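You operate a simulated robot arm through the tools that you are given. There is no shell and no other tool.

You are at the controls of a simulated robot arm. One attempt, no reset.

## Task
Empty the vacuum's dust cup into the dust bin.
Fine: the vacuum is off; unlatch the cup first, seat it again and latch it.

Only the result counts: the job must be done as asked and must still hold three seconds after the hand-in. Knocking over, shifting, dropping, spilling or breaking anything else fails it.

## Robot
A 6-joint arm with a two-finger parallel gripper, fixed in place. Base frame: the origin is at the foot of the arm, x ahead of it, y to its left, z up. Lengths are in cm, angles in degrees, forces in N, time in s.
Its first joint turns from -166.0 to 166.0 degrees. Payload 3.91 kg.
Tool frame: the origin (TCP) lies between the finger pads and is the grasp point; the fingertips stand 3 cm ahead of it; z points along the fingers, y is the line along which they close. Largest opening 11 cm; finger width 2, thickness 1; the body of the gripper, 4.8 by 11.2 cm, starts 5.5 cm behind the TCP.
Orientation is that of the tool frame in the base frame, as [roll, pitch, yaw] about the fixed x, y, z axes, in that order (R = Rz(yaw) Ry(pitch) Rx(roll)). With the fingers straight down and closing along the base's y, the tool's x points along the base's -x, its y along +y and its z along -z.

## Interface
- The arm moves only by the tool jog_arm. Its argument "deltas" is a list of rows, each a list of 3 entries, a list of its own where there are three numbers: the shift along the tool's x, y, z in units of 30 mm (1.0 is 30 mm), then the turn, a rotation vector about the tool's x, y, z in units of 4 degrees (1.0 is 4 degrees), then the opening, from 0 (shut) to 1 (fully open). In form: [[[tx, ty, tz], [rx, ry, rz], gripper], ...]. A call has 1 to 20 rows; each row shifts and turns the commanded pose from where the row before left it, along the tool's axes as they then stand. A call with a number of a shift or a turn outside -1 to 1 is refused whole. Each row takes 0.2 s and may step no farther than 5 cm and 8.6 degrees from the row before; otherwise, or with a gripper value out of range, the whole call is refused. Where a pose cannot be reached the arm comes as near as it can. A force on the tool above 40 N (or 10 N above the force at the start of the call, whichever is more), or a blocked arm, ends the call early, and 0.2 s more pass. Each finger travels about 15.3 cm/s and halts on what it meets, pressing with about 26 N; the grip force reading is that of the motor and also rises with nothing between the fingers. The clock runs only during rows and for 0.2 s after the last one: add rows that do not move to give the fingers time. The reply holds the time, the measured pose of the TCP, the force on the tool along the base axes, the opening and the grip force, in the units named above and with some noise, with the torque about the TCP (base axes, N m) and any sound that the robot's microphone picked up.
- Cameras (640 x 400 px; columns grow to the right, rows downward): "scene" is fixed at [21.38, -50.24, 148.33]; the picture's right is [0.82, -0.57, 0.00], its down [-0.20, -0.29, -0.93] and it looks along [0.53, 0.77, -0.36] (base axes); focal length 359 px, centre (320, 200). "wrist" rides on the gripper at [7.2, 1.7, -10.3] in the tool frame; the picture's right is [-0.23, 0.97, 0.00], its down [-0.76, -0.18, -0.62] and it looks along [-0.61, -0.14, 0.78] (tool axes); focal length 222 px, centre (320, 200).
- grab_frame(camera): a new picture of that camera. It takes no simulated time.
- point_at(camera, pixels): for up to 12 pixels [column, row] of the newest picture of that camera ("zoom" is the newest enlarged one), the place [x, y, z] in the base frame of the surface seen there, good to about 0.3 cm, but the place of the scene camera against the robot may be out by one fixed shift of up to 1.8 cm in any direction. It takes no simulated time.
- close_up(camera, box): a new picture of the part [left, top, right, bottom] of that camera's present view, enlarged. It takes no simulated time.
- close_job(): hands the job in; it is judged then, once.

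Leave the gripper open and the arm clear of the work at the hand-in unless told otherwise.

The tools are called as a command line: name --argument value ..., lists and objects as JSON in quotes. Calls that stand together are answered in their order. jog_arm: Moves the arm, as the interface text tells. Its arguments: {"type":"object","properties":{"deltas":{"type":"array","items":{"type":"array"}}},"required":["deltas"]} The other tools are called the same way: grab_frame (camera) takes a picture; point_at (camera, pixels) gives the place of the surface under pixels of a picture; close_up (camera, box) takes an enlarged picture of a part of a camera's view; close_job () hands the job in.

At the start:

```text
clock: 0.0
ee_pos: [48.76, 25.64, 127.99]
orientation: [180.0, -0.1, 179.9]
wrist_force: [-0.1, 0.4, 0.1]
wrist_torque: [0.01, 0.01, 0.01]
width: 11.0
finger_force: 0.1
```

scene: 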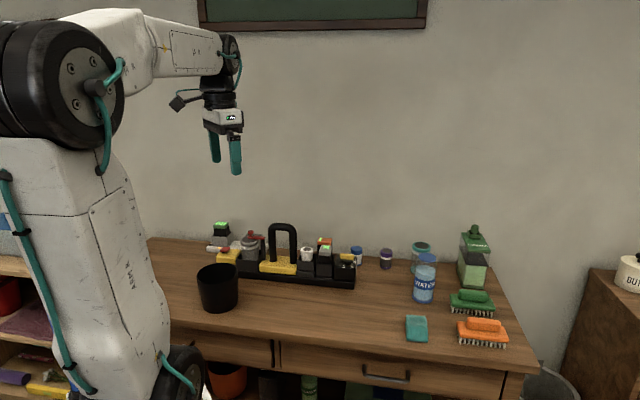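
wrist: 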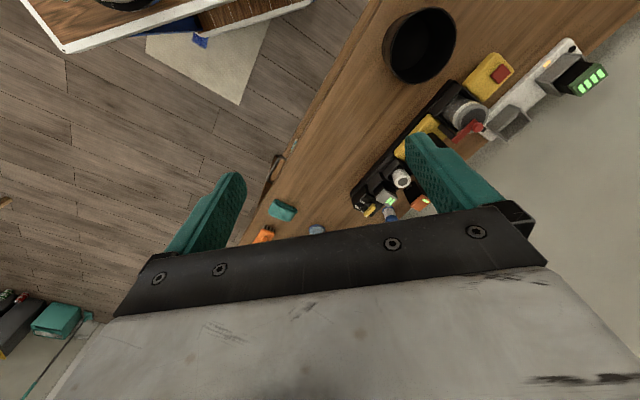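

I see a table with a black bin (scene pixel ~[218,288]) and a row of objects behind it. I'll take enlarged pictures to find the vacuum and its dust cup.

close_up --camera "scene" --box '[180, 210, 380, 335]'

close_up --camera "wrist" --box '[340, 0, 640, 220]'

close_up --camera "scene" --box '[340, 210, 640, 400]'

```text
3.20 times, centred on (280, 272) of scene
```

zoom: 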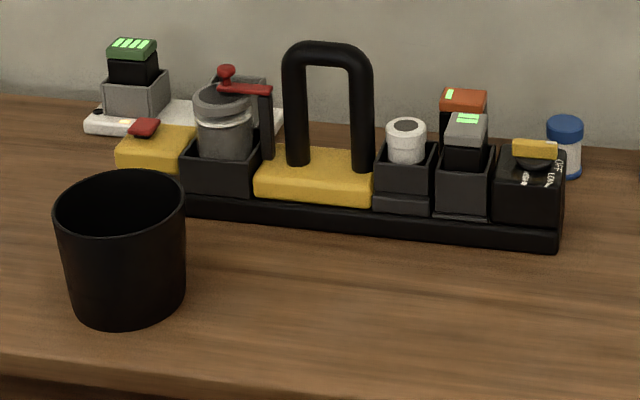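

```text
1.82 times, centred on (490, 110) of wrist
```

zoom: 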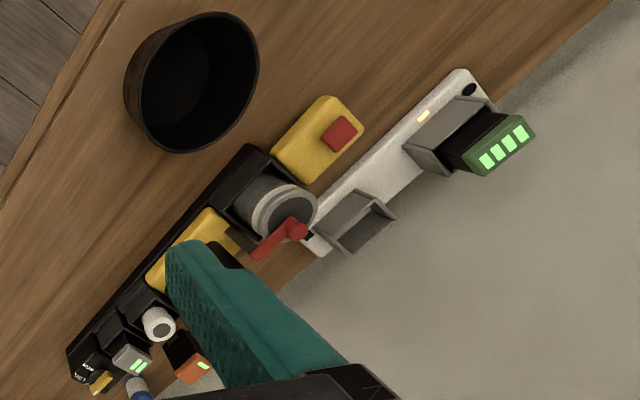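

```text
2.11 times, centred on (490, 305) of scene
```

zoom: 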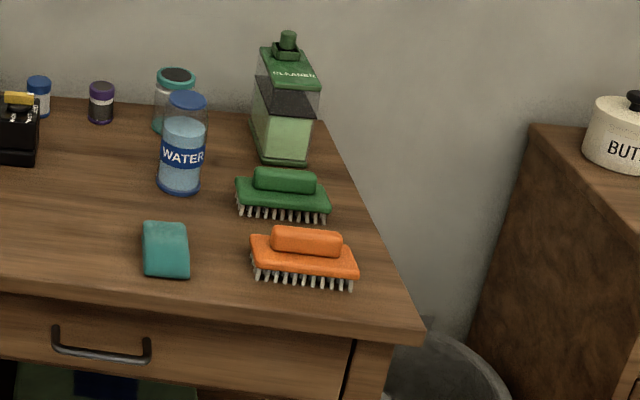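

The vacuum looks like the black long base: grey cup with a red lever at the left end, yellow handle in the middle, filter, batteries and ON/OFF knob on the right. I'll look closer at the cup, lever and knob.

close_up --camera "scene" --box '[205, 215, 300, 275]'

close_up --camera "scene" --box '[290, 230, 370, 295]'

close_up --camera "wrist" --box '[420, 60, 540, 170]'

close_up --camera "scene" --box '[190, 250, 250, 320]'

```text
6.67 times, centred on (252, 245) of scene
```

zoom: 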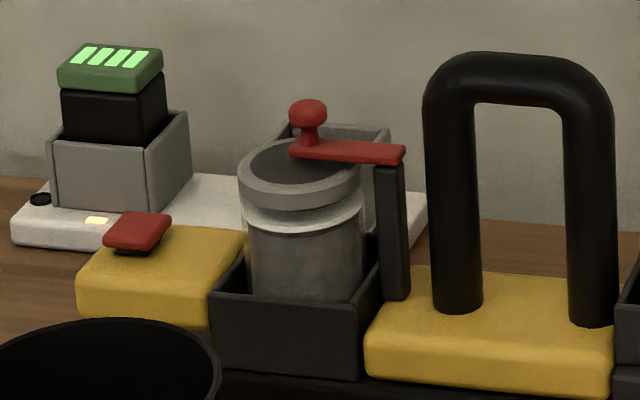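

```text
6.15 times, centred on (330, 262) of scene
```

zoom: 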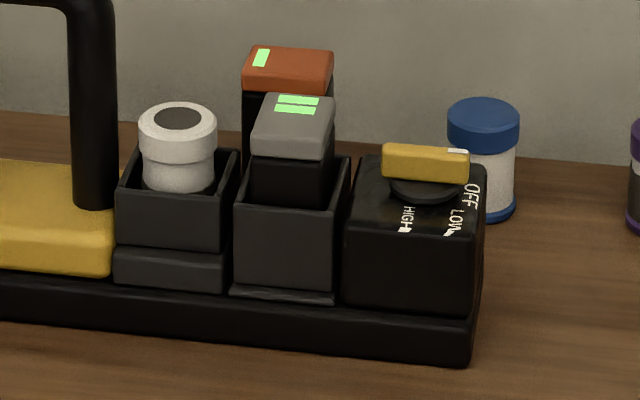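

```text
3.64 times, centred on (480, 115) of wrist
```

zoom: 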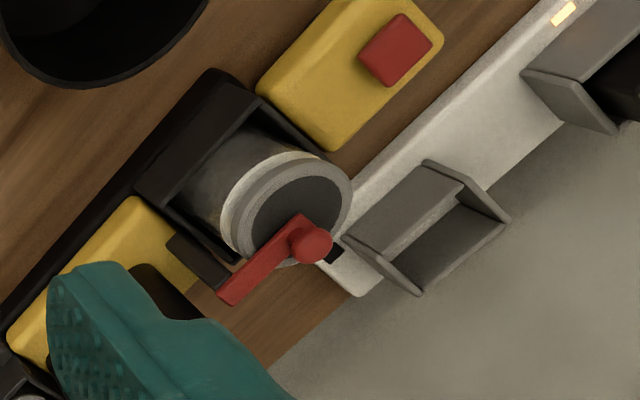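

```text
5.71 times, centred on (220, 285) of scene
```

zoom: 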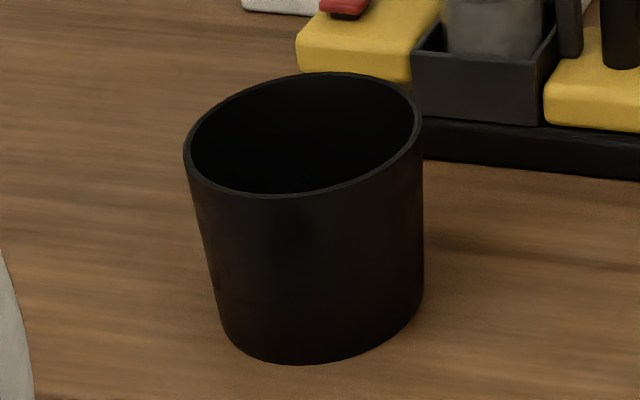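

The knob points to OFF. The cup sits in a black socket and a red swing-arm latch with a small red knob lies over the cup, pivoting at a black post. I'll measure positions in the scene picture: table, bin, cup, latch, post, handle.

grab_frame --camera "scene"

close_up --camera "scene" --box '[205, 215, 300, 275]'

point_at --camera "zoom" --pixels '[[308, 108], [310, 150], [395, 153], [390, 175], [345, 150], [265, 160], [300, 205], [250, 185], [355, 185], [300, 260], [285, 340], [385, 290]]'

point_at --camera "scene" --pixels '[[198, 270], [237, 270], [218, 264], [215, 283], [218, 312], [207, 310], [237, 304], [277, 225], [292, 225], [263, 330], [170, 280], [405, 330]]'

grab_frame --camera "wrist"

point_at --camera "wrist" --pixels '[[466, 112], [460, 116], [388, 48], [455, 38], [420, 10], [428, 84], [420, 45], [500, 72], [490, 87], [370, 60]]'

```text
taken
```

scene: 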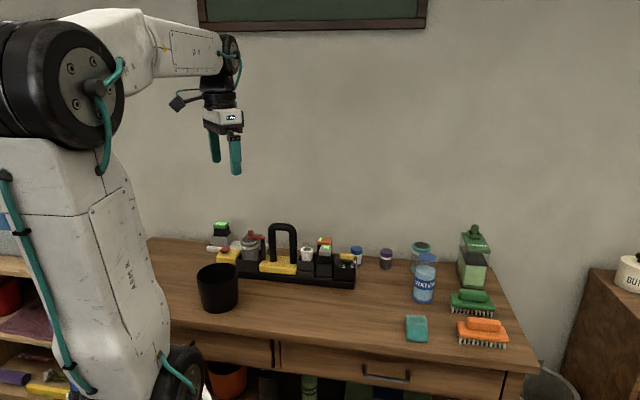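

```text
6.67 times, centred on (252, 245) of scene
```

zoom: 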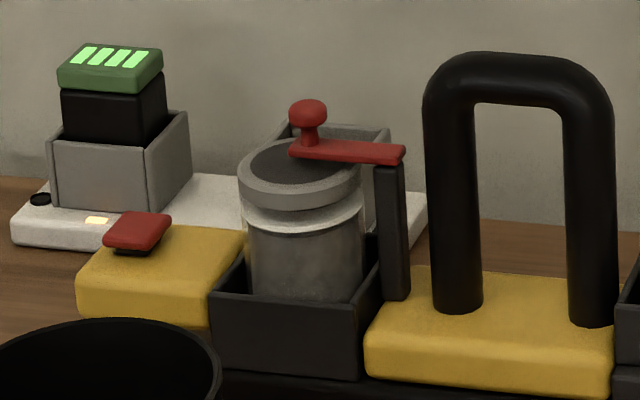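

```text
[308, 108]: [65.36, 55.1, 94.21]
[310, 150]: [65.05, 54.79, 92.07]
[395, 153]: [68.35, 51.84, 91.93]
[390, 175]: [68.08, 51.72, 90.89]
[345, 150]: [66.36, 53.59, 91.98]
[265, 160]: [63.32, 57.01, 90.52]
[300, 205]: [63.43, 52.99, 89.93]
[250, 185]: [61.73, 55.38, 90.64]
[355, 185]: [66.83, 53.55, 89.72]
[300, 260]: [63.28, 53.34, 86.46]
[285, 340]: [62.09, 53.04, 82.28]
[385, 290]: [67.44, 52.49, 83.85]
```

```text
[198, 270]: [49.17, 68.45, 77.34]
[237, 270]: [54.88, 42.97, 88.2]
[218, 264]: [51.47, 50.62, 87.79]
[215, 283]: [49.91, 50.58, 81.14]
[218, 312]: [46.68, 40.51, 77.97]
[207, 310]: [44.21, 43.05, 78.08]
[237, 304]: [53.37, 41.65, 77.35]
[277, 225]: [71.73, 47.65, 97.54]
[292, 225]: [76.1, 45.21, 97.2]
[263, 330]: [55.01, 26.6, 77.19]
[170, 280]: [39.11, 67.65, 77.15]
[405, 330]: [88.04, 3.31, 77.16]
```

```text
taken
```

wrist: 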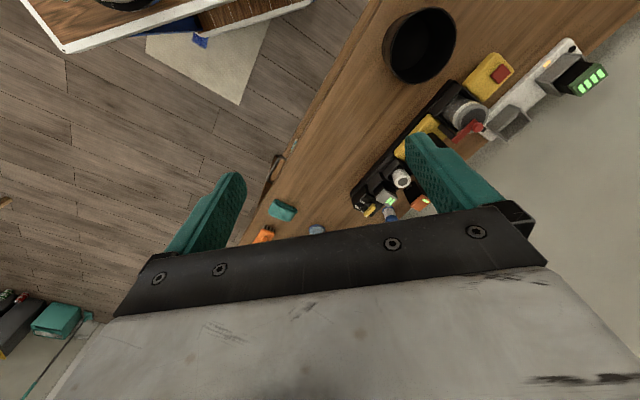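

```text
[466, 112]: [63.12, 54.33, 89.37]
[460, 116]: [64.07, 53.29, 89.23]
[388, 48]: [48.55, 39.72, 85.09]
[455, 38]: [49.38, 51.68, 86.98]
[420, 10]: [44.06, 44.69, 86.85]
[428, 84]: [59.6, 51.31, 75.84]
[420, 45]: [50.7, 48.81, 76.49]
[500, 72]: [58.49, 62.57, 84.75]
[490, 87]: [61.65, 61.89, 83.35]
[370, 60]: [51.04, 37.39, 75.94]
```

Wrist and scene readings differ by a shift (table z 77.2 in scene vs about 75.9 in wrist). Before moving I want the wall and table-back positions; then I'll bring the wrist camera closer to the cup.

point_at --camera "scene" --pixels '[[170, 225], [230, 215], [350, 235], [150, 240], [380, 252], [150, 100], [450, 200], [560, 390], [345, 262], [354, 285], [308, 270], [263, 262]]'

point_at --camera "wrist" --pixels '[[560, 120], [600, 150], [620, 60], [540, 100], [600, 30], [364, 210], [390, 150], [400, 180], [372, 190], [510, 125], [590, 78], [470, 127]]'

```text
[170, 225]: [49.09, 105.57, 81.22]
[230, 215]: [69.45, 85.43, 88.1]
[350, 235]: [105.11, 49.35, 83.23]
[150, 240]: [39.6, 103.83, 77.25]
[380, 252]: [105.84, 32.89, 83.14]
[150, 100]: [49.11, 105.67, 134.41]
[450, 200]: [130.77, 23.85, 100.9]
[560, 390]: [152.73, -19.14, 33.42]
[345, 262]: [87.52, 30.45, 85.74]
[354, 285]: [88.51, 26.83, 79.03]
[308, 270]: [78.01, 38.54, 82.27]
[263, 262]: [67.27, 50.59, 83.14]
```

```text
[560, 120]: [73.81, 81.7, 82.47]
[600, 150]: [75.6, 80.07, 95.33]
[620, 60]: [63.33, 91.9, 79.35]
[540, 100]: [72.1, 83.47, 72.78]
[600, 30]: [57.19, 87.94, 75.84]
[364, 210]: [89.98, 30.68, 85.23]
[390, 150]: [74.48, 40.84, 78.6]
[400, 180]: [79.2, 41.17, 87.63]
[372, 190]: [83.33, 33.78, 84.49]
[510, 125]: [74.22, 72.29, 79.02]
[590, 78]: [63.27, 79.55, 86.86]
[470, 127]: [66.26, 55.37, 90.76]
```

The wall lies along x+y≈155, so the table is turned 45° relative to the base. I'll first turn the tool by +45° about vertical so it faces the table squarely (12 rows, no shift).

jog_arm --deltas '[[[0, 0, 0], [0, 0, -1], 1], [[0, 0, 0], [0, 0, -1], 1], [[0, 0, 0], [0, 0, -1], 1], [[0, 0, 0], [0, 0, -1], 1], [[0, 0, 0], [0, 0, -1], 1], [[0, 0, 0], [0, 0, -1], 1], [[0, 0, 0], [0, 0, -1], 1], [[0, 0, 0], [0, 0, -1], 1], [[0, 0, 0], [0, 0, -1], 1], [[0, 0, 0], [0, 0, -1], 1], [[0, 0, 0], [0, 0, -1], 1], [[0, 0, 0], [0, 0, -0.25], 1]]'

```text
clock: 2.6
ee_pos: [48.81, 25.58, 128.0]
orientation: [180.0, 0.2, -135.1]
wrist_force: [-0.2, 0.7, 0.0]
wrist_torque: [-0.02, 0.02, 0.03]
width: 10.97
finger_force: 0.1
```

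The tool now faces the table (yaw −135). Next I shift ahead, left and down to about [55.4, 48.6, 103], above and in front of the vacuum, for a closer wrist picture.

jog_arm --deltas '[[[-0.583, 0.32, 0.694], [0, 0, 0], 1], [[-0.583, 0.32, 0.694], [0, 0, 0], 1], [[-0.583, 0.32, 0.694], [0, 0, 0], 1], [[-0.583, 0.32, 0.694], [0, 0, 0], 1], [[-0.583, 0.32, 0.694], [0, 0, 0], 1], [[-0.583, 0.32, 0.694], [0, 0, 0], 1], [[-0.583, 0.32, 0.694], [0, 0, 0], 1], [[-0.583, 0.32, 0.694], [0, 0, 0], 1], [[-0.583, 0.32, 0.694], [0, 0, 0], 1], [[-0.583, 0.32, 0.694], [0, 0, 0], 1], [[-0.583, 0.32, 0.694], [0, 0, 0], 1], [[-0.583, 0.32, 0.694], [0, 0, 0], 1]]'

grab_frame --camera "wrist"

grab_frame --camera "scene"

```text
clock: 5.2
ee_pos: [55.49, 48.69, 102.87]
orientation: [180.0, 0.2, -135.3]
wrist_force: [0.0, -0.9, 0.5]
wrist_torque: [0.01, 0.0, 0.02]
width: 10.98
finger_force: 0.1
```

```text
taken
```

wrist: 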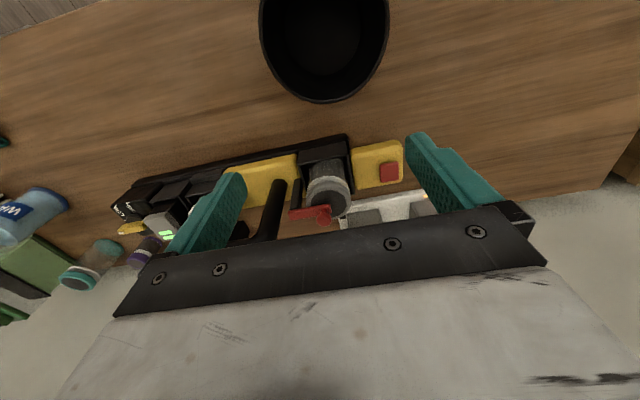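

```text
taken
```

scene: 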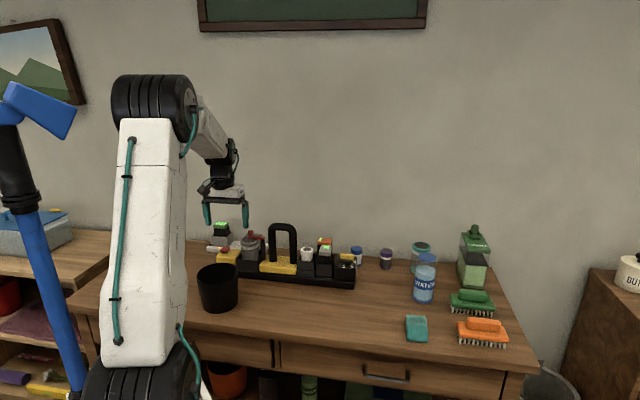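

In the wrist picture the cup is at (328,190), the latch at (312,213), the bin top at (325,45). I'll enlarge around the cup and measure.

close_up --camera "wrist" --box '[250, 125, 420, 235]'

close_up --camera "scene" --box '[190, 190, 300, 290]'

```text
3.64 times, centred on (335, 180) of wrist
```

zoom: 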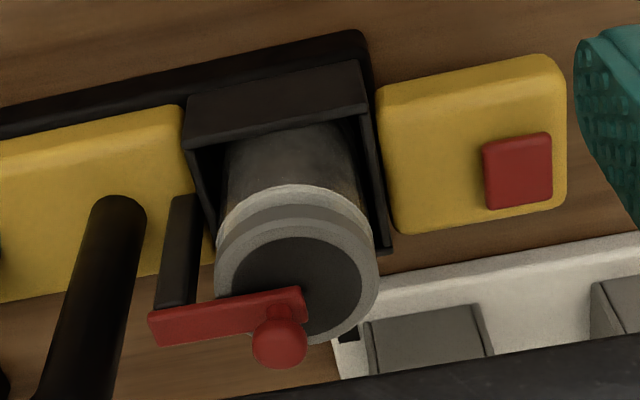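

```text
4.00 times, centred on (245, 240) of scene
```

zoom: 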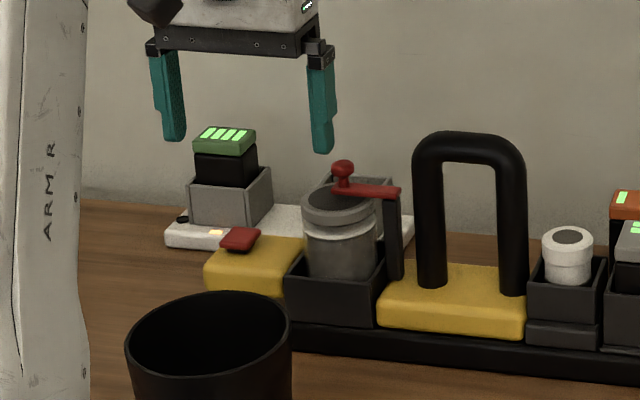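

I'll re-take the wrist enlargement and point at the latch knob, lever ends, post, cup rim, socket corners, and charger behind.

close_up --camera "wrist" --box '[250, 125, 420, 235]'

point_at --camera "zoom" --pixels '[[280, 345], [255, 310], [175, 325], [180, 240], [300, 265], [222, 280], [372, 285], [330, 335], [300, 228], [300, 205], [275, 100], [415, 335]]'

point_at --camera "zoom" --pixels '[[200, 115], [360, 85], [375, 200], [190, 150], [518, 170], [460, 200], [120, 205], [240, 318], [290, 245], [160, 310], [300, 170], [270, 310]]'

point_at --camera "wrist" --pixels '[[261, 30], [388, 30], [320, 98], [325, 103], [280, 80], [372, 75], [325, 40], [325, 115], [270, 2], [385, 2]]'

```text
3.64 times, centred on (335, 180) of wrist
```

zoom: 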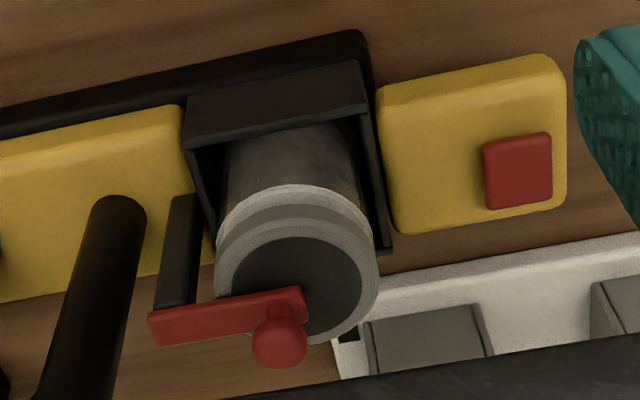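

```text
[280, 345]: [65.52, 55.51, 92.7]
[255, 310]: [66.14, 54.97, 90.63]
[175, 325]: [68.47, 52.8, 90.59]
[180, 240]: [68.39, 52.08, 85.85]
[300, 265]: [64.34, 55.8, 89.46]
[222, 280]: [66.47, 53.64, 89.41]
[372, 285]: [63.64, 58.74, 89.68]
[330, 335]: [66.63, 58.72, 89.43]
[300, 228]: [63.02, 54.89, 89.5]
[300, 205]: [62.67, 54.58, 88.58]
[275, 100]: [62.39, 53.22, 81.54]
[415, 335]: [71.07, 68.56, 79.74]
```

```text
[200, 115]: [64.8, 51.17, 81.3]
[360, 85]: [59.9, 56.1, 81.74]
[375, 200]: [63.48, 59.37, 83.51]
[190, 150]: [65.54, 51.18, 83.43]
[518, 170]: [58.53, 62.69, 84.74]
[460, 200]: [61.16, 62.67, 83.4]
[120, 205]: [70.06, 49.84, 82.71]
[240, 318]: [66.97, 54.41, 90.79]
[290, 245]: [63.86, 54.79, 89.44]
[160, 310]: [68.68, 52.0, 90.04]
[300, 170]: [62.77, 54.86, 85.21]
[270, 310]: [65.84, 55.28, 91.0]
```

```text
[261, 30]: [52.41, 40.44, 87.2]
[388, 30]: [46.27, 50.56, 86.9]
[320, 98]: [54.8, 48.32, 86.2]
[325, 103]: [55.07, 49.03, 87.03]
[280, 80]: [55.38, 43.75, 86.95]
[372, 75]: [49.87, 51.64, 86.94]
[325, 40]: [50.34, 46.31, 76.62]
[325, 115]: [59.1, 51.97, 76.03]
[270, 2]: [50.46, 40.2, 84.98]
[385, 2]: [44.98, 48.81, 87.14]
```

Measured in the wrist frame (u = ahead toward wall at 45°, v = left): cup rim centre about [65.3, 56.4, 89.5], radius ≈2.8; latch knob top [65.5, 55.5, 92.7]; post about [68.5, 52.5]; bin centre about [49.6, 45.6], rim z 87, radius ≈6. I'll turn the tool 90° about its own axis so the fingers close front-to-back (clear of the post and handle) and the camera sits on the left.

jog_arm --deltas '[[[0, 0, 0], [0, 0, 1], 1], [[0, 0, 0], [0, 0, 1], 1], [[0, 0, 0], [0, 0, 1], 1], [[0, 0, 0], [0, 0, 1], 1], [[0, 0, 0], [0, 0, 1], 1], [[0, 0, 0], [0, 0, 1], 1], [[0, 0, 0], [0, 0, 1], 1], [[0, 0, 0], [0, 0, 1], 1], [[0, 0, 0], [0, 0, 1], 1], [[0, 0, 0], [0, 0, 1], 1], [[0, 0, 0], [0, 0, 1], 1], [[0, 0, 0], [0, 0, 1], 1]]'

jog_arm --deltas '[[[0, 0, 0], [0, 0, 1], 1], [[0, 0, 0], [0, 0, 1], 1], [[0, 0, 0], [0, 0, 1], 1], [[0, 0, 0], [0, 0, 1], 1], [[0, 0, 0], [0, 0, 1], 1], [[0, 0, 0], [0, 0, 1], 1], [[0, 0, 0], [0, 0, 1], 1], [[0, 0, 0], [0, 0, 1], 1], [[0, 0, 0], [0, 0, 1], 1], [[0, 0, 0], [0, 0, 1], 1], [[0, 0, 0], [0, 0, 0.4], 1]]'

grab_frame --camera "wrist"

grab_frame --camera "scene"

```text
clock: 7.8
ee_pos: [55.51, 48.64, 103.0]
orientation: [180.0, 0.0, 176.8]
wrist_force: [0.3, 0.4, 0.2]
wrist_torque: [-0.02, 0.01, 0.03]
width: 11.0
finger_force: 0.1
```

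```text
clock: 10.2
ee_pos: [55.51, 48.67, 102.88]
orientation: [-180.0, -0.1, 135.2]
wrist_force: [-0.9, -0.7, 1.2]
wrist_torque: [0.01, -0.02, 0.03]
width: 10.97
finger_force: 0.1
```

```text
taken
```

wrist: 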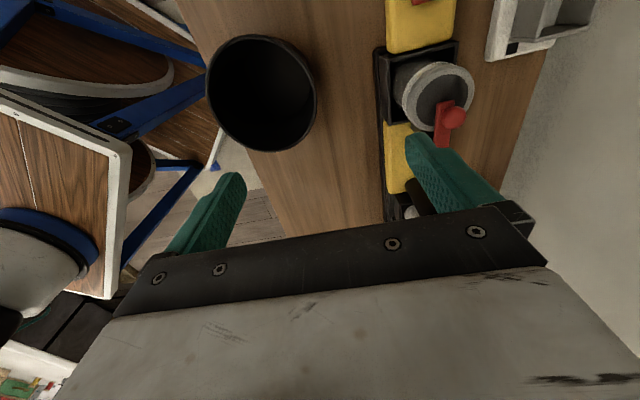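

```text
taken
```

scene: 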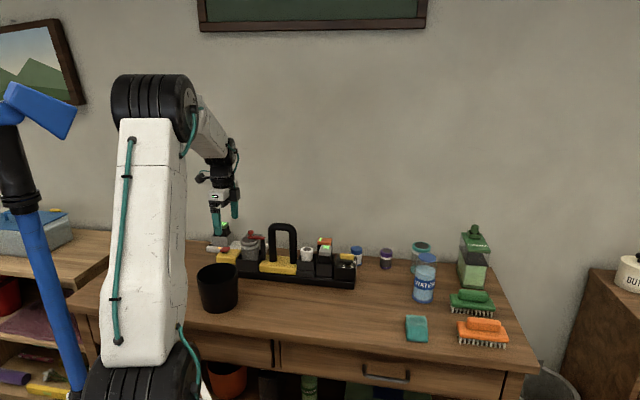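

Now the camera looks from the left: cup at (437,95), red latch at (445,120). Enlarge it and re-measure from this viewpoint.

close_up --camera "wrist" --box '[370, 20, 530, 200]'

point_at --camera "wrist" --pixels '[[456, 117], [445, 105], [443, 135], [442, 143], [398, 97], [472, 85], [437, 64], [430, 95], [425, 128], [468, 108], [385, 50], [457, 43]]'

point_at --camera "wrist" --pixels '[[208, 75], [316, 85], [265, 38], [275, 148], [240, 140], [300, 55], [265, 95]]'

```text
2.22 times, centred on (450, 110) of wrist
```

zoom: 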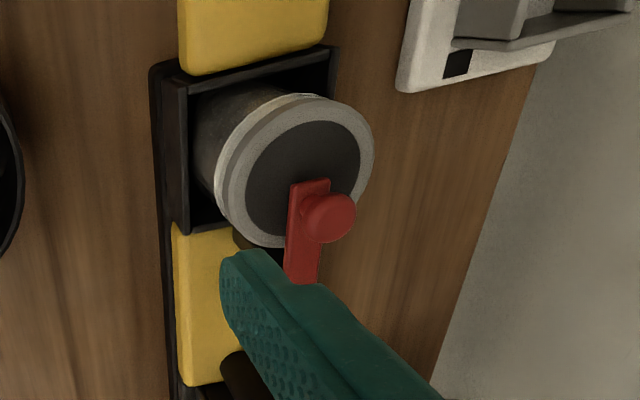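

```text
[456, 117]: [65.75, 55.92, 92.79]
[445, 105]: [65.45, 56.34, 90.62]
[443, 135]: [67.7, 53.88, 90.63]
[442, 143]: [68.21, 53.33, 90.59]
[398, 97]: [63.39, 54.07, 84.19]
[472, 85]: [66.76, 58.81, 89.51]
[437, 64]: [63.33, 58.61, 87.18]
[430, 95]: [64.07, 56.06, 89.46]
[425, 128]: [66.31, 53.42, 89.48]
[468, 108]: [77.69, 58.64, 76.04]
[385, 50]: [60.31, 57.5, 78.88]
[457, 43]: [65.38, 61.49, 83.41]
```

```text
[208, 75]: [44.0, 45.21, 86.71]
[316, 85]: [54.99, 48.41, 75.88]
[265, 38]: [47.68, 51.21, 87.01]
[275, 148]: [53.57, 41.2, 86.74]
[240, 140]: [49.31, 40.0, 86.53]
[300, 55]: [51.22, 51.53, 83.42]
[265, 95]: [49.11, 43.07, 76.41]
```

The latch lever lies along v at u≈86.0 (tip v≈−6.4, post v≈−11.3), top z 90.6, knob up to 92.8. I move above the knob at about [65.7, 55.9] while narrowing the fingers to about 6 cm, staying at z≈103.

jog_arm --deltas '[[[-0.141, 0.823, 0], [0, 0, 0], 0.6], [[-0.141, 0.823, 0], [0, 0, 0], 0.6], [[-0.141, 0.823, 0], [0, 0, 0], 0.6], [[-0.141, 0.823, 0], [0, 0, 0], 0.6], [[-0.141, 0.823, 0], [0, 0, 0], 0.6]]'

grab_frame --camera "wrist"

close_up --camera "wrist" --box '[240, 60, 440, 220]'

close_up --camera "scene" --box '[190, 170, 310, 290]'

```text
clock: 11.4
ee_pos: [65.86, 56.05, 103.12]
orientation: [179.9, 0.0, 135.3]
wrist_force: [0.0, -0.4, -0.1]
wrist_torque: [0.04, 0.02, 0.01]
width: 6.59
finger_force: 0.0
```

```text
taken
```

wrist: 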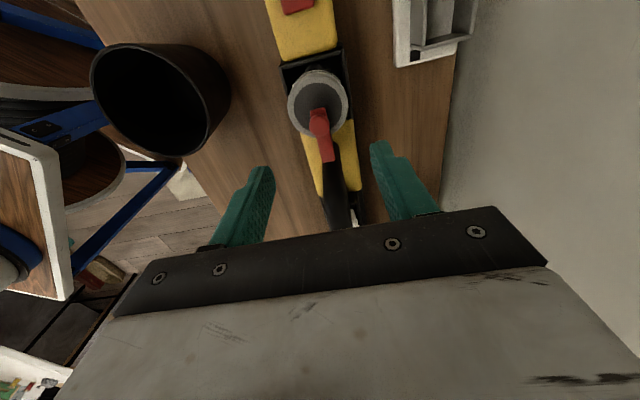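

```text
2.50 times, centred on (340, 140) of wrist
```

zoom: 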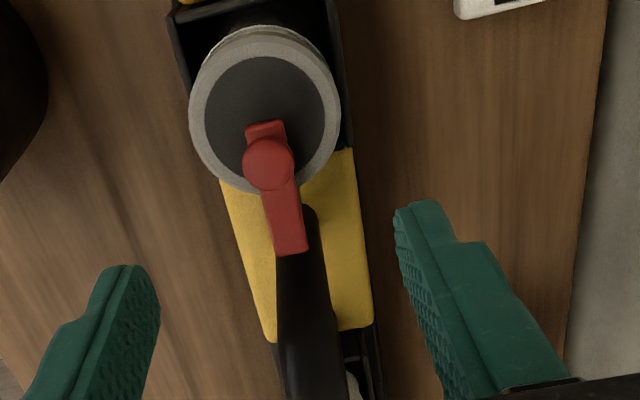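

```text
3.33 times, centred on (250, 230) of scene
```

zoom: 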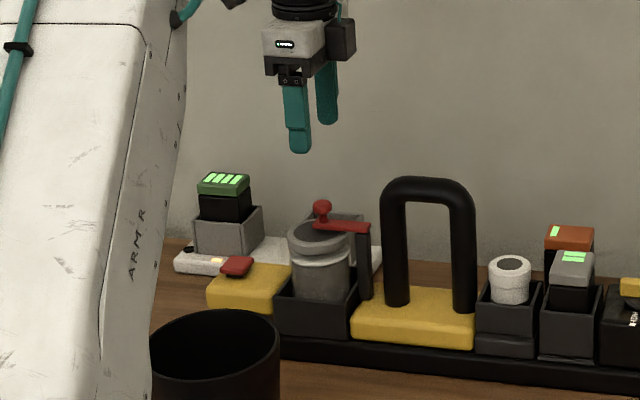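

The latch sits between the fingers' line. I'll re-measure from this close, nearly overhead view before going down.

close_up --camera "wrist" --box '[240, 60, 440, 220]'

point_at --camera "zoom" --pixels '[[268, 160], [263, 126], [275, 210], [290, 245], [191, 115], [338, 105], [262, 40], [232, 185], [315, 170], [315, 230], [350, 120], [300, 115]]'

```text
2.50 times, centred on (340, 140) of wrist
```

zoom: 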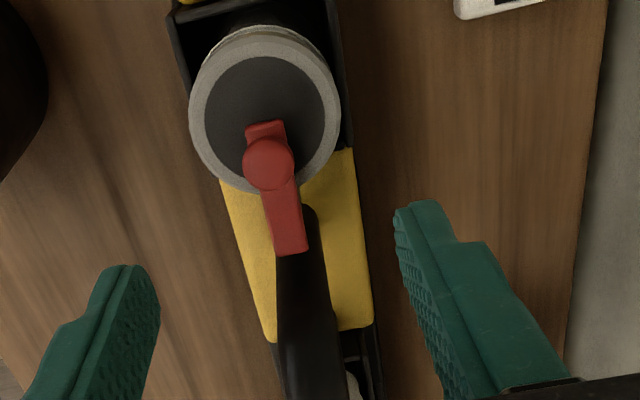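

```text
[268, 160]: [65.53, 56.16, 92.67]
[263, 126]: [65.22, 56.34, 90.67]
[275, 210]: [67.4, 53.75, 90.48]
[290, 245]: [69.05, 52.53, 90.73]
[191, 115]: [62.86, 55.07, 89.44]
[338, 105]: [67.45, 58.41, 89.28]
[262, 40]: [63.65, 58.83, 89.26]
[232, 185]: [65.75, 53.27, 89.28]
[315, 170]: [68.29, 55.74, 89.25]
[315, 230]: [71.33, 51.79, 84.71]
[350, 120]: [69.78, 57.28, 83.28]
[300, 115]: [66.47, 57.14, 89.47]
```

Knob centre ≈[65.6, 56.0], cup rim centre ≈[65.3, 56.5], radius ≈2.85. The TCP is right above the knob. Going straight down 9 cm so the fingertips straddle the knob just above the lever (z≈91).

jog_arm --deltas '[[[0, 0, 0.6], [0, 0, 0], 0.5], [[0, 0, 0.6], [0, 0, 0], 0.5], [[0, 0, 0.6], [0, 0, 0], 0.5], [[0, 0, 0.5], [0, 0, 0], 0.5], [[0, 0, 0.4], [0, 0, 0], 0.5], [[0, 0, 0.3], [0, 0, 0], 0.5]]'

grab_frame --camera "wrist"

close_up --camera "scene" --box '[210, 200, 300, 280]'

```text
clock: 12.8
ee_pos: [65.74, 56.17, 93.92]
orientation: [179.9, -0.1, 135.3]
wrist_force: [-0.7, 0.1, 0.4]
wrist_torque: [-0.03, 0.01, 0.01]
width: 5.5
finger_force: 0.1
```

```text
taken
```

wrist: 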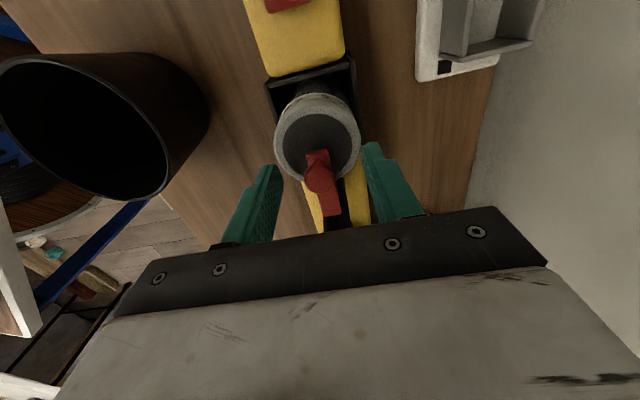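

```text
5.00 times, centred on (255, 240) of scene
```

zoom: 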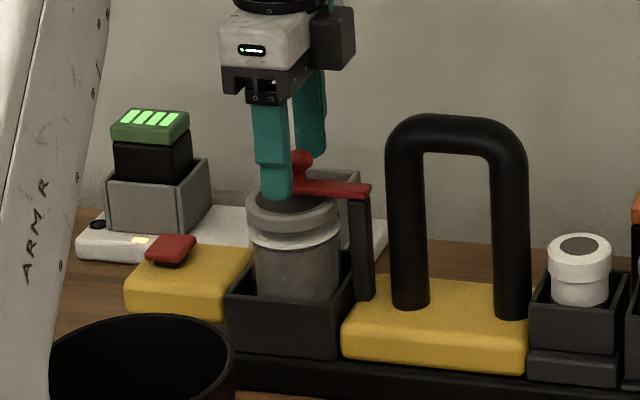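

Fingers straddle the red knob cleanly. I close them to about 2.2 cm as a loose cage around the knob, so I can feel which way the lever swings.

jog_arm --deltas '[[[0, 0, 0], [0, 0, 0], 0.2], [[0, 0, 0], [0, 0, 0], 0.2], [[0, 0, 0], [0, 0, 0], 0.2]]'

close_up --camera "wrist" --box '[240, 80, 440, 240]'

```text
clock: 13.6
ee_pos: [65.81, 56.11, 93.99]
orientation: [179.9, 0.0, 135.3]
wrist_force: [-0.5, 0.7, 0.9]
wrist_torque: [0.01, 0.01, 0.01]
width: 2.2
finger_force: 0.1
```

```text
2.50 times, centred on (340, 160) of wrist
```

zoom: 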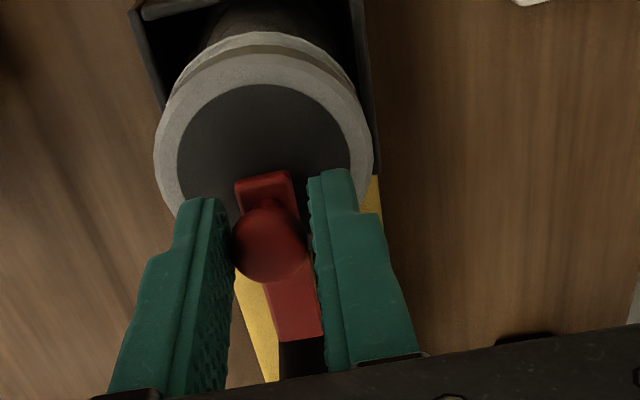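

The knob is caged between the fingertips. I push gently toward the back (+u) in small steps of 3 mm and watch the force.

jog_arm --deltas '[[[0, 0.1, 0], [0, 0, 0], 0.2], [[0, 0.1, 0], [0, 0, 0], 0.2], [[0, 0.1, 0], [0, 0, 0], 0.2]]'

close_up --camera "wrist" --box '[240, 80, 440, 240]'

```text
clock: 14.4
ee_pos: [66.36, 56.7, 94.08]
orientation: [180.0, 0.0, 135.3]
wrist_force: [-2.3, -1.8, 1.3]
wrist_torque: [-0.04, 0.06, -0.02]
width: 2.35
finger_force: 1.2
```

```text
2.50 times, centred on (340, 160) of wrist
```

zoom: 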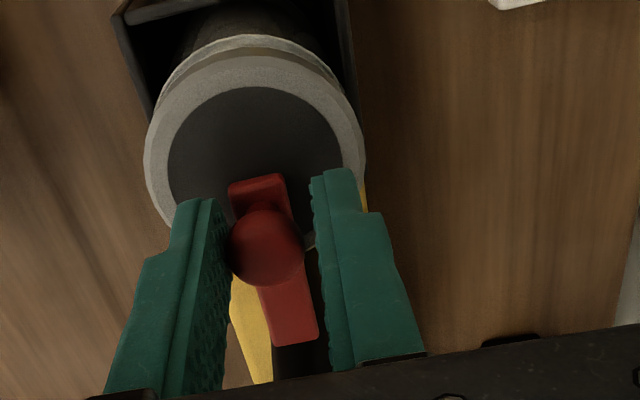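

Force is only ~3 N; I need to check what moved. I measure the lever, post and rim again.

point_at --camera "zoom" --pixels '[[266, 245], [258, 185], [295, 320], [145, 160], [364, 170], [245, 38], [315, 250], [362, 120], [350, 60], [125, 20], [240, 130], [300, 360]]'

close_up --camera "scene" --box '[210, 200, 300, 280]'

```text
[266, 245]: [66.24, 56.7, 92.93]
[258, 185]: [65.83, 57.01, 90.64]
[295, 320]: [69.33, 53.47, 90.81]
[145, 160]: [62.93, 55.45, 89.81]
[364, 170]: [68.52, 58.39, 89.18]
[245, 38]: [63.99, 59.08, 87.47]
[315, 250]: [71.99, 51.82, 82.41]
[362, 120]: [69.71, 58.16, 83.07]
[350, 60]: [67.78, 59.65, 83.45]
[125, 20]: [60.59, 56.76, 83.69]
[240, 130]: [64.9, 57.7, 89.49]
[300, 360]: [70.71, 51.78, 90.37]
```

```text
5.00 times, centred on (255, 240) of scene
```

zoom: 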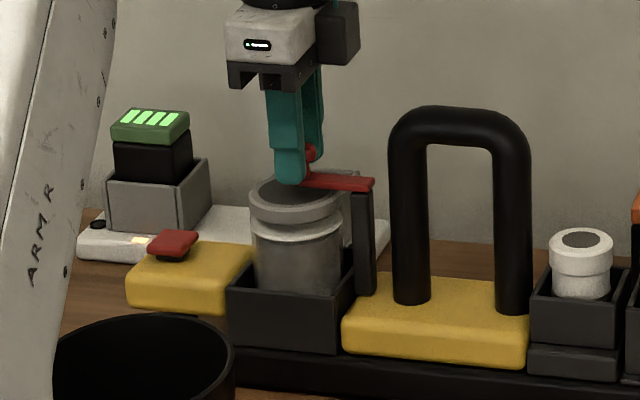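

The scene view shows the handle top shifted back and up a little: the lever did not swing, the whole vacuum is starting to tilt backward. I release that push right away by moving back the same 9 mm.

jog_arm --deltas '[[[0, -0.1, 0], [0, 0, 0], 0.2], [[0, -0.1, 0], [0, 0, 0], 0.2], [[0, -0.1, 0], [0, 0, 0], 0.2]]'

close_up --camera "wrist" --box '[240, 80, 440, 240]'

point_at --camera "zoom" --pixels '[[270, 245], [262, 185], [300, 320], [155, 160], [370, 170], [350, 10], [135, 20], [240, 130]]'

close_up --camera "scene" --box '[210, 200, 300, 280]'

```text
clock: 15.2
ee_pos: [65.75, 56.04, 94.04]
orientation: [-180.0, 0.0, 135.3]
wrist_force: [-0.7, -0.6, 0.5]
wrist_torque: [0.02, -0.01, 0.01]
width: 2.2
finger_force: 0.1
```

```text
2.50 times, centred on (340, 160) of wrist
```

zoom: 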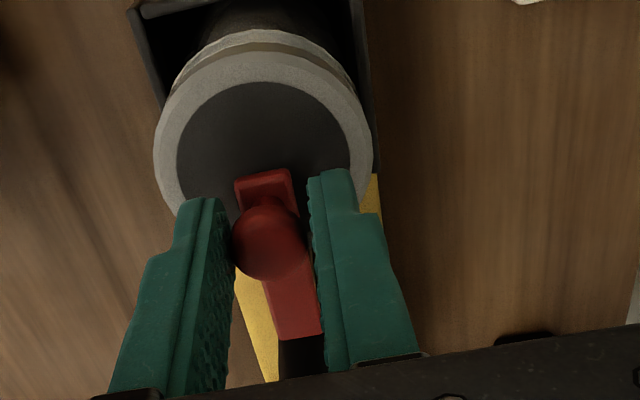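

```text
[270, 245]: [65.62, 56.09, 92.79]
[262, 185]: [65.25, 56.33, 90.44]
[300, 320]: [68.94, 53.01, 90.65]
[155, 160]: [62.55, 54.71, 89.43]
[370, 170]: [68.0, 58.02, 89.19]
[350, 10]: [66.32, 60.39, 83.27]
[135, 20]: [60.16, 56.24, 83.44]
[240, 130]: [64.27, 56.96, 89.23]
```

```text
5.00 times, centred on (255, 240) of scene
```

zoom: 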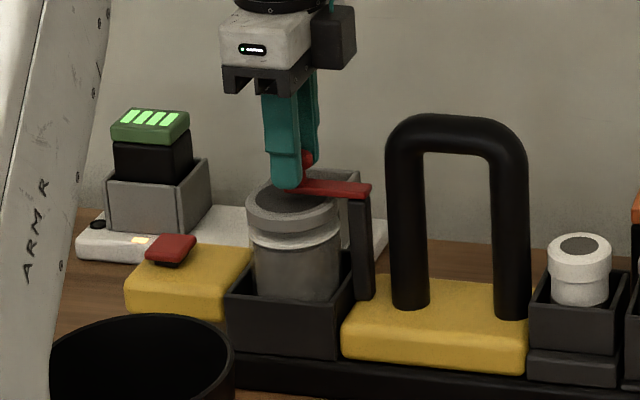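

Everything went back to its place (handle at the same pixels as before). Now a cautious test of the other direction: toward the front (−u) by 6 mm in small steps.

jog_arm --deltas '[[[0, -0.07, 0], [0, 0, 0], 0.2], [[0, -0.07, 0], [0, 0, 0], 0.2], [[0, -0.06, 0], [0, 0, 0], 0.2]]'

close_up --camera "wrist" --box '[240, 80, 440, 240]'

point_at --camera "zoom" --pixels '[[275, 245], [265, 185], [300, 320], [240, 130]]'

close_up --camera "scene" --box '[210, 200, 300, 280]'

```text
clock: 16.0
ee_pos: [65.24, 55.69, 94.14]
orientation: [179.9, -0.1, 135.2]
wrist_force: [-0.8, 0.9, -0.5]
wrist_torque: [-0.01, 0.01, 0.03]
width: 2.22
finger_force: 0.2
```

```text
2.50 times, centred on (340, 160) of wrist
```

zoom: 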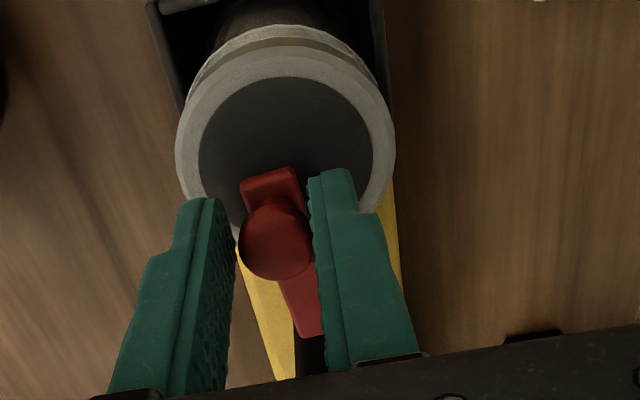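

```text
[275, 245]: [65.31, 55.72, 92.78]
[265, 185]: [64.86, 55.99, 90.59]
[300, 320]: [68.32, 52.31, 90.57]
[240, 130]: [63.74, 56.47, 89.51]
```

```text
5.00 times, centred on (255, 240) of scene
```

zoom: 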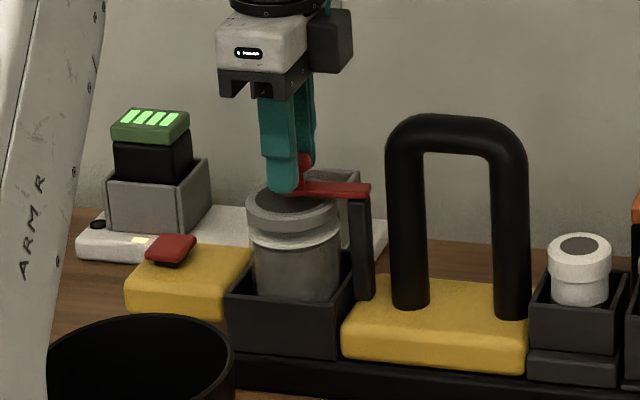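

The lever swings toward the front freely (~1 N, vacuum not moving; knob now at [65.3, 55.7]). I follow the arc about the post (radius ≈4.5 cm), turning the tool with it: 8 rows of 4° each.

jog_arm --deltas '[[[-0.004, -0.105, 0], [0, 0, -1], 0.2], [[-0.004, -0.105, 0], [0, 0, -1], 0.2], [[-0.004, -0.105, 0], [0, 0, -1], 0.2], [[-0.004, -0.105, 0], [0, 0, -1], 0.2], [[-0.004, -0.105, 0], [0, 0, -1], 0.2], [[-0.004, -0.105, 0], [0, 0, -1], 0.2], [[-0.004, -0.105, 0], [0, 0, -1], 0.2], [[-0.004, -0.105, 0], [0, 0, -1], 0.2]]'

close_up --camera "wrist" --box '[240, 80, 440, 240]'

point_at --camera "zoom" --pixels '[[275, 245], [265, 185], [300, 320], [240, 130]]'

close_up --camera "scene" --box '[210, 200, 300, 280]'

```text
clock: 17.8
ee_pos: [64.18, 53.46, 94.17]
orientation: [179.9, 0.0, 167.3]
wrist_force: [0.2, -0.5, -0.5]
wrist_torque: [-0.01, 0.0, 0.0]
width: 2.23
finger_force: 0.1
```

```text
2.50 times, centred on (340, 160) of wrist
```

zoom: 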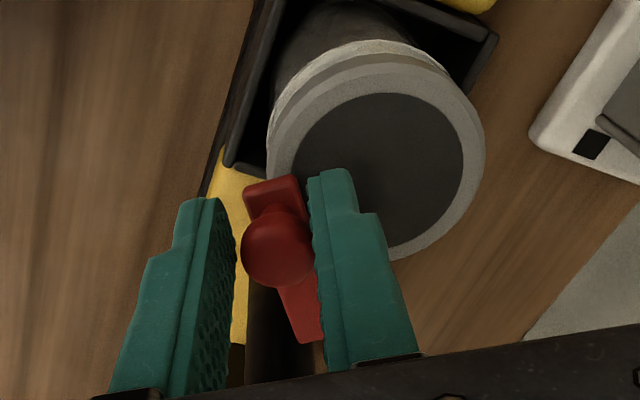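

```text
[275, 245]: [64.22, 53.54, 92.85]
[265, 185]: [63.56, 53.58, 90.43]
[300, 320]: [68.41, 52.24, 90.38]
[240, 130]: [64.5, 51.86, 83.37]
```

```text
5.00 times, centred on (255, 240) of scene
```

zoom: 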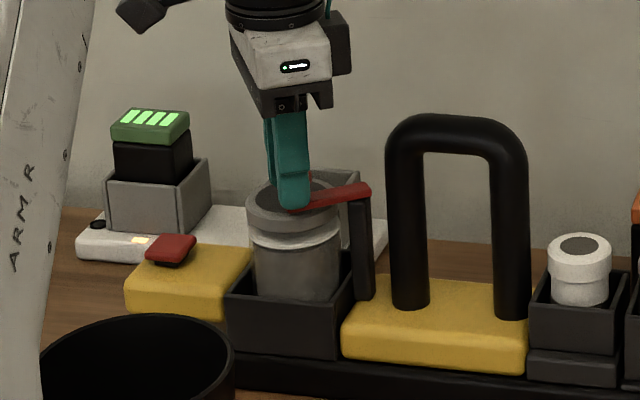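

The lever is at about 38° and the vacuum has not moved. I continue the same arc for 12 more rows (48°).

jog_arm --deltas '[[[-0.004, -0.106, 0], [0, 0, -1], 0.2], [[-0.004, -0.106, 0], [0, 0, -1], 0.2], [[-0.004, -0.106, 0], [0, 0, -1], 0.2], [[-0.004, -0.106, 0], [0, 0, -1], 0.2], [[-0.004, -0.106, 0], [0, 0, -1], 0.2], [[-0.004, -0.106, 0], [0, 0, -1], 0.2], [[-0.004, -0.106, 0], [0, 0, -1], 0.2], [[-0.004, -0.106, 0], [0, 0, -1], 0.2], [[-0.004, -0.106, 0], [0, 0, -1], 0.2], [[-0.004, -0.106, 0], [0, 0, -1], 0.2], [[-0.004, -0.106, 0], [0, 0, -1], 0.2], [[-0.004, -0.106, 0], [0, 0, -1], 0.2]]'

close_up --camera "wrist" --box '[240, 80, 440, 240]'

point_at --camera "zoom" --pixels '[[275, 245], [265, 185], [300, 320], [240, 130]]'

close_up --camera "scene" --box '[210, 200, 300, 280]'

```text
clock: 20.4
ee_pos: [64.96, 49.77, 93.99]
orientation: [-180.0, 0.1, -144.8]
wrist_force: [0.6, -0.5, 0.4]
wrist_torque: [-0.01, 0.01, -0.01]
width: 2.2
finger_force: 0.1
```

```text
2.50 times, centred on (340, 160) of wrist
```

zoom: 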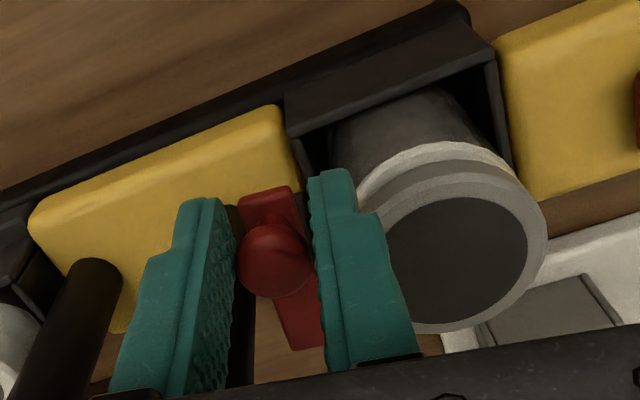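

```text
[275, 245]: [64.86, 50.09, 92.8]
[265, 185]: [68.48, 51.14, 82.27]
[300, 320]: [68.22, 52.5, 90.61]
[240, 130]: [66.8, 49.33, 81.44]
```

```text
5.00 times, centred on (255, 240) of scene
```

zoom: 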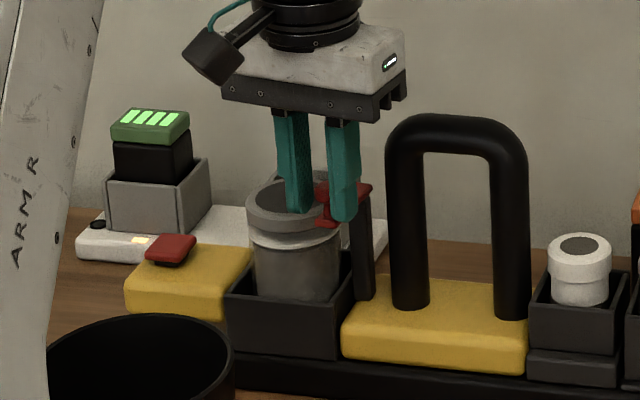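

Lever is at about 81° with no reaction force. I go 4 more rows (16°), watching the force for an end stop.

jog_arm --deltas '[[[-0.004, -0.106, 0], [0, 0, -1], 0.2], [[-0.004, -0.106, 0], [0, 0, -1], 0.2], [[-0.004, -0.106, 0], [0, 0, -1], 0.2], [[-0.004, -0.106, 0], [0, 0, -1], 0.2]]'

grab_frame --camera "wrist"

close_up --camera "wrist" --box '[240, 80, 440, 240]'

point_at --camera "zoom" --pixels '[[275, 245], [300, 320], [310, 340]]'

close_up --camera "scene" --box '[210, 200, 300, 280]'

```text
clock: 21.4
ee_pos: [65.76, 48.8, 94.02]
orientation: [-179.9, 0.1, -128.6]
wrist_force: [0.1, 0.4, -0.7]
wrist_torque: [-0.01, 0.01, 0.0]
width: 2.22
finger_force: 0.0
```

```text
taken
```

wrist: 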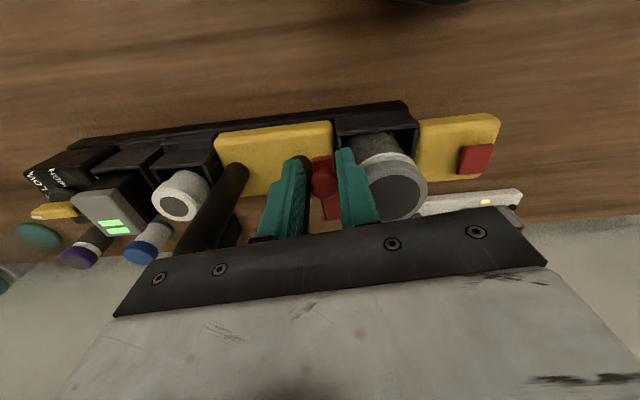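

```text
2.50 times, centred on (340, 160) of wrist
```

zoom: 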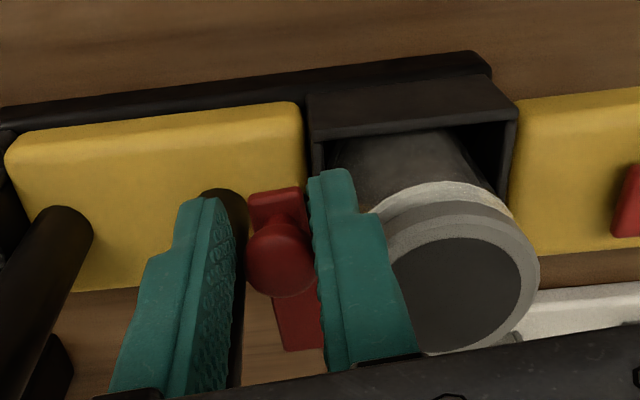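

```text
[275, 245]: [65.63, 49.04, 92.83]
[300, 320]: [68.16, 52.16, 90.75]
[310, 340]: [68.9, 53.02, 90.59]
```

```text
5.00 times, centred on (255, 240) of scene
```

zoom: 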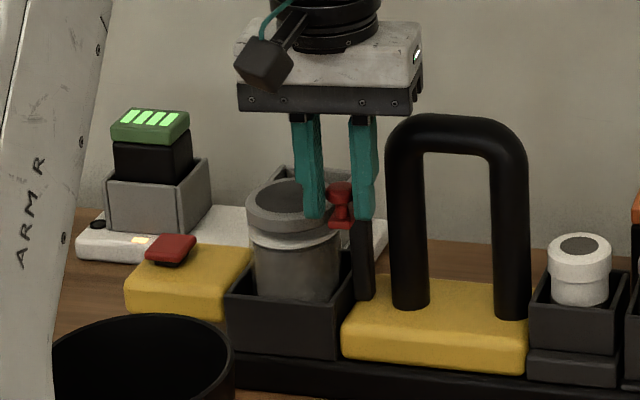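

The latch is fully swung clear (knob at [65.6, 49.0], ~96°), vacuum unmoved. I rise straight up 9 cm, off the knob.

jog_arm --deltas '[[[0, 0, -0.4], [0, 0, 0], 0.25], [[0, 0, -0.6], [0, 0, 0], 0.3], [[0, 0, -0.8], [0, 0, 0], 0.4], [[0, 0, -0.8], [0, 0, 0], 0.6], [[0, 0, -0.6], [0, 0, 0], 0.8]]'

jog_arm --deltas '[[[0, 0, 0], [0, 0, 1], 0.8], [[0, 0, 0], [0, 0, 1], 0.8], [[0, 0, 0], [0, 0, 1], 0.8], [[0, 0, 0], [0, 0, 1], 0.8], [[0, 0, 0], [0, 0, 1], 0.8], [[0, 0, 0], [0, 0, 1], 0.8], [[0, 0, 0], [0, 0, 1], 0.8], [[0, 0, 0], [0, 0, 1], 0.8], [[0, 0, 0], [0, 0, 1], 0.8], [[0, 0, 0], [0, 0, 1], 0.8], [[0, 0, 0], [0, 0, 1], 0.8], [[0, 0, 0], [0, 0, 1], 0.8]]'

jog_arm --deltas '[[[0, 0, 0], [0, 0, 1], 0.8], [[0, 0, 0], [0, 0, 1], 0.8], [[0, 0, 0], [0, 0, 1], 0.8], [[0, 0, 0], [0, 0, 1], 0.8], [[0, 0, 0], [0, 0, 1], 0.8], [[0, 0, 0], [0, 0, 1], 0.8], [[0, 0, 0], [0, 0, 1], 0.8], [[0, 0, 0], [0, 0, 1], 0.8], [[0, 0, 0], [0, 0, 1], 0.8], [[0, 0, 0], [0, 0, 1], 0.8], [[0, 0, 0], [0, 0, 1], 0.8], [[0, 0, 0], [0, 0, 1], 0.8], [[0, 0, 0], [0, 0, 0.1], 0.8]]'

grab_frame --camera "wrist"

close_up --camera "scene" --box '[190, 170, 310, 290]'

```text
clock: 22.6
ee_pos: [65.58, 48.68, 103.53]
orientation: [-180.0, -0.1, -128.7]
wrist_force: [0.2, 0.0, 0.0]
wrist_torque: [0.01, 0.02, 0.01]
width: 8.79
finger_force: 0.1
```

```text
clock: 25.2
ee_pos: [65.77, 48.95, 103.67]
orientation: [-180.0, 0.1, -176.8]
wrist_force: [0.8, -0.2, 0.6]
wrist_torque: [0.02, 0.02, 0.02]
width: 8.79
finger_force: 0.1
```

```text
clock: 28.0
ee_pos: [65.73, 48.76, 103.6]
orientation: [179.9, 0.0, 134.8]
wrist_force: [0.1, 0.4, -0.2]
wrist_torque: [0.01, -0.04, 0.01]
width: 8.79
finger_force: 0.0
```

```text
taken
```

wrist: 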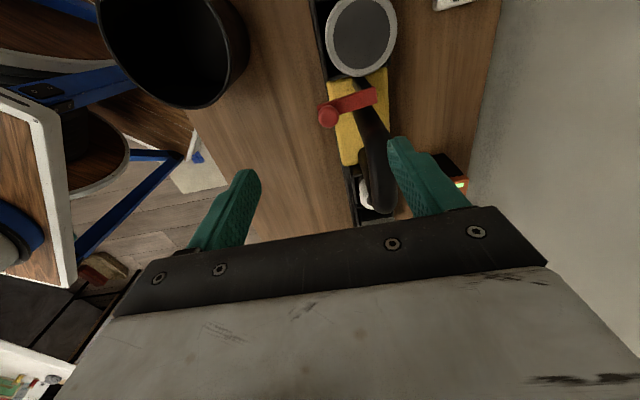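

```text
3.33 times, centred on (250, 230) of scene
```

zoom: 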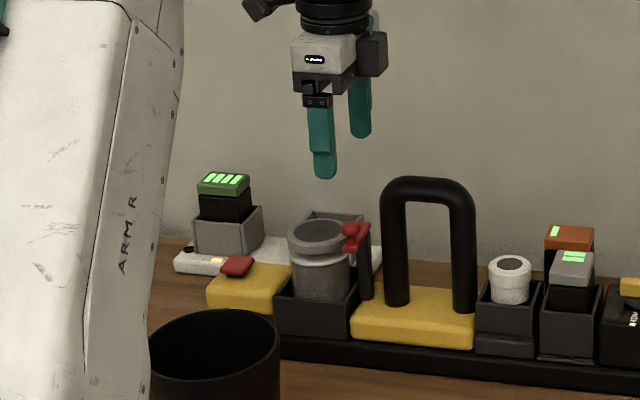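

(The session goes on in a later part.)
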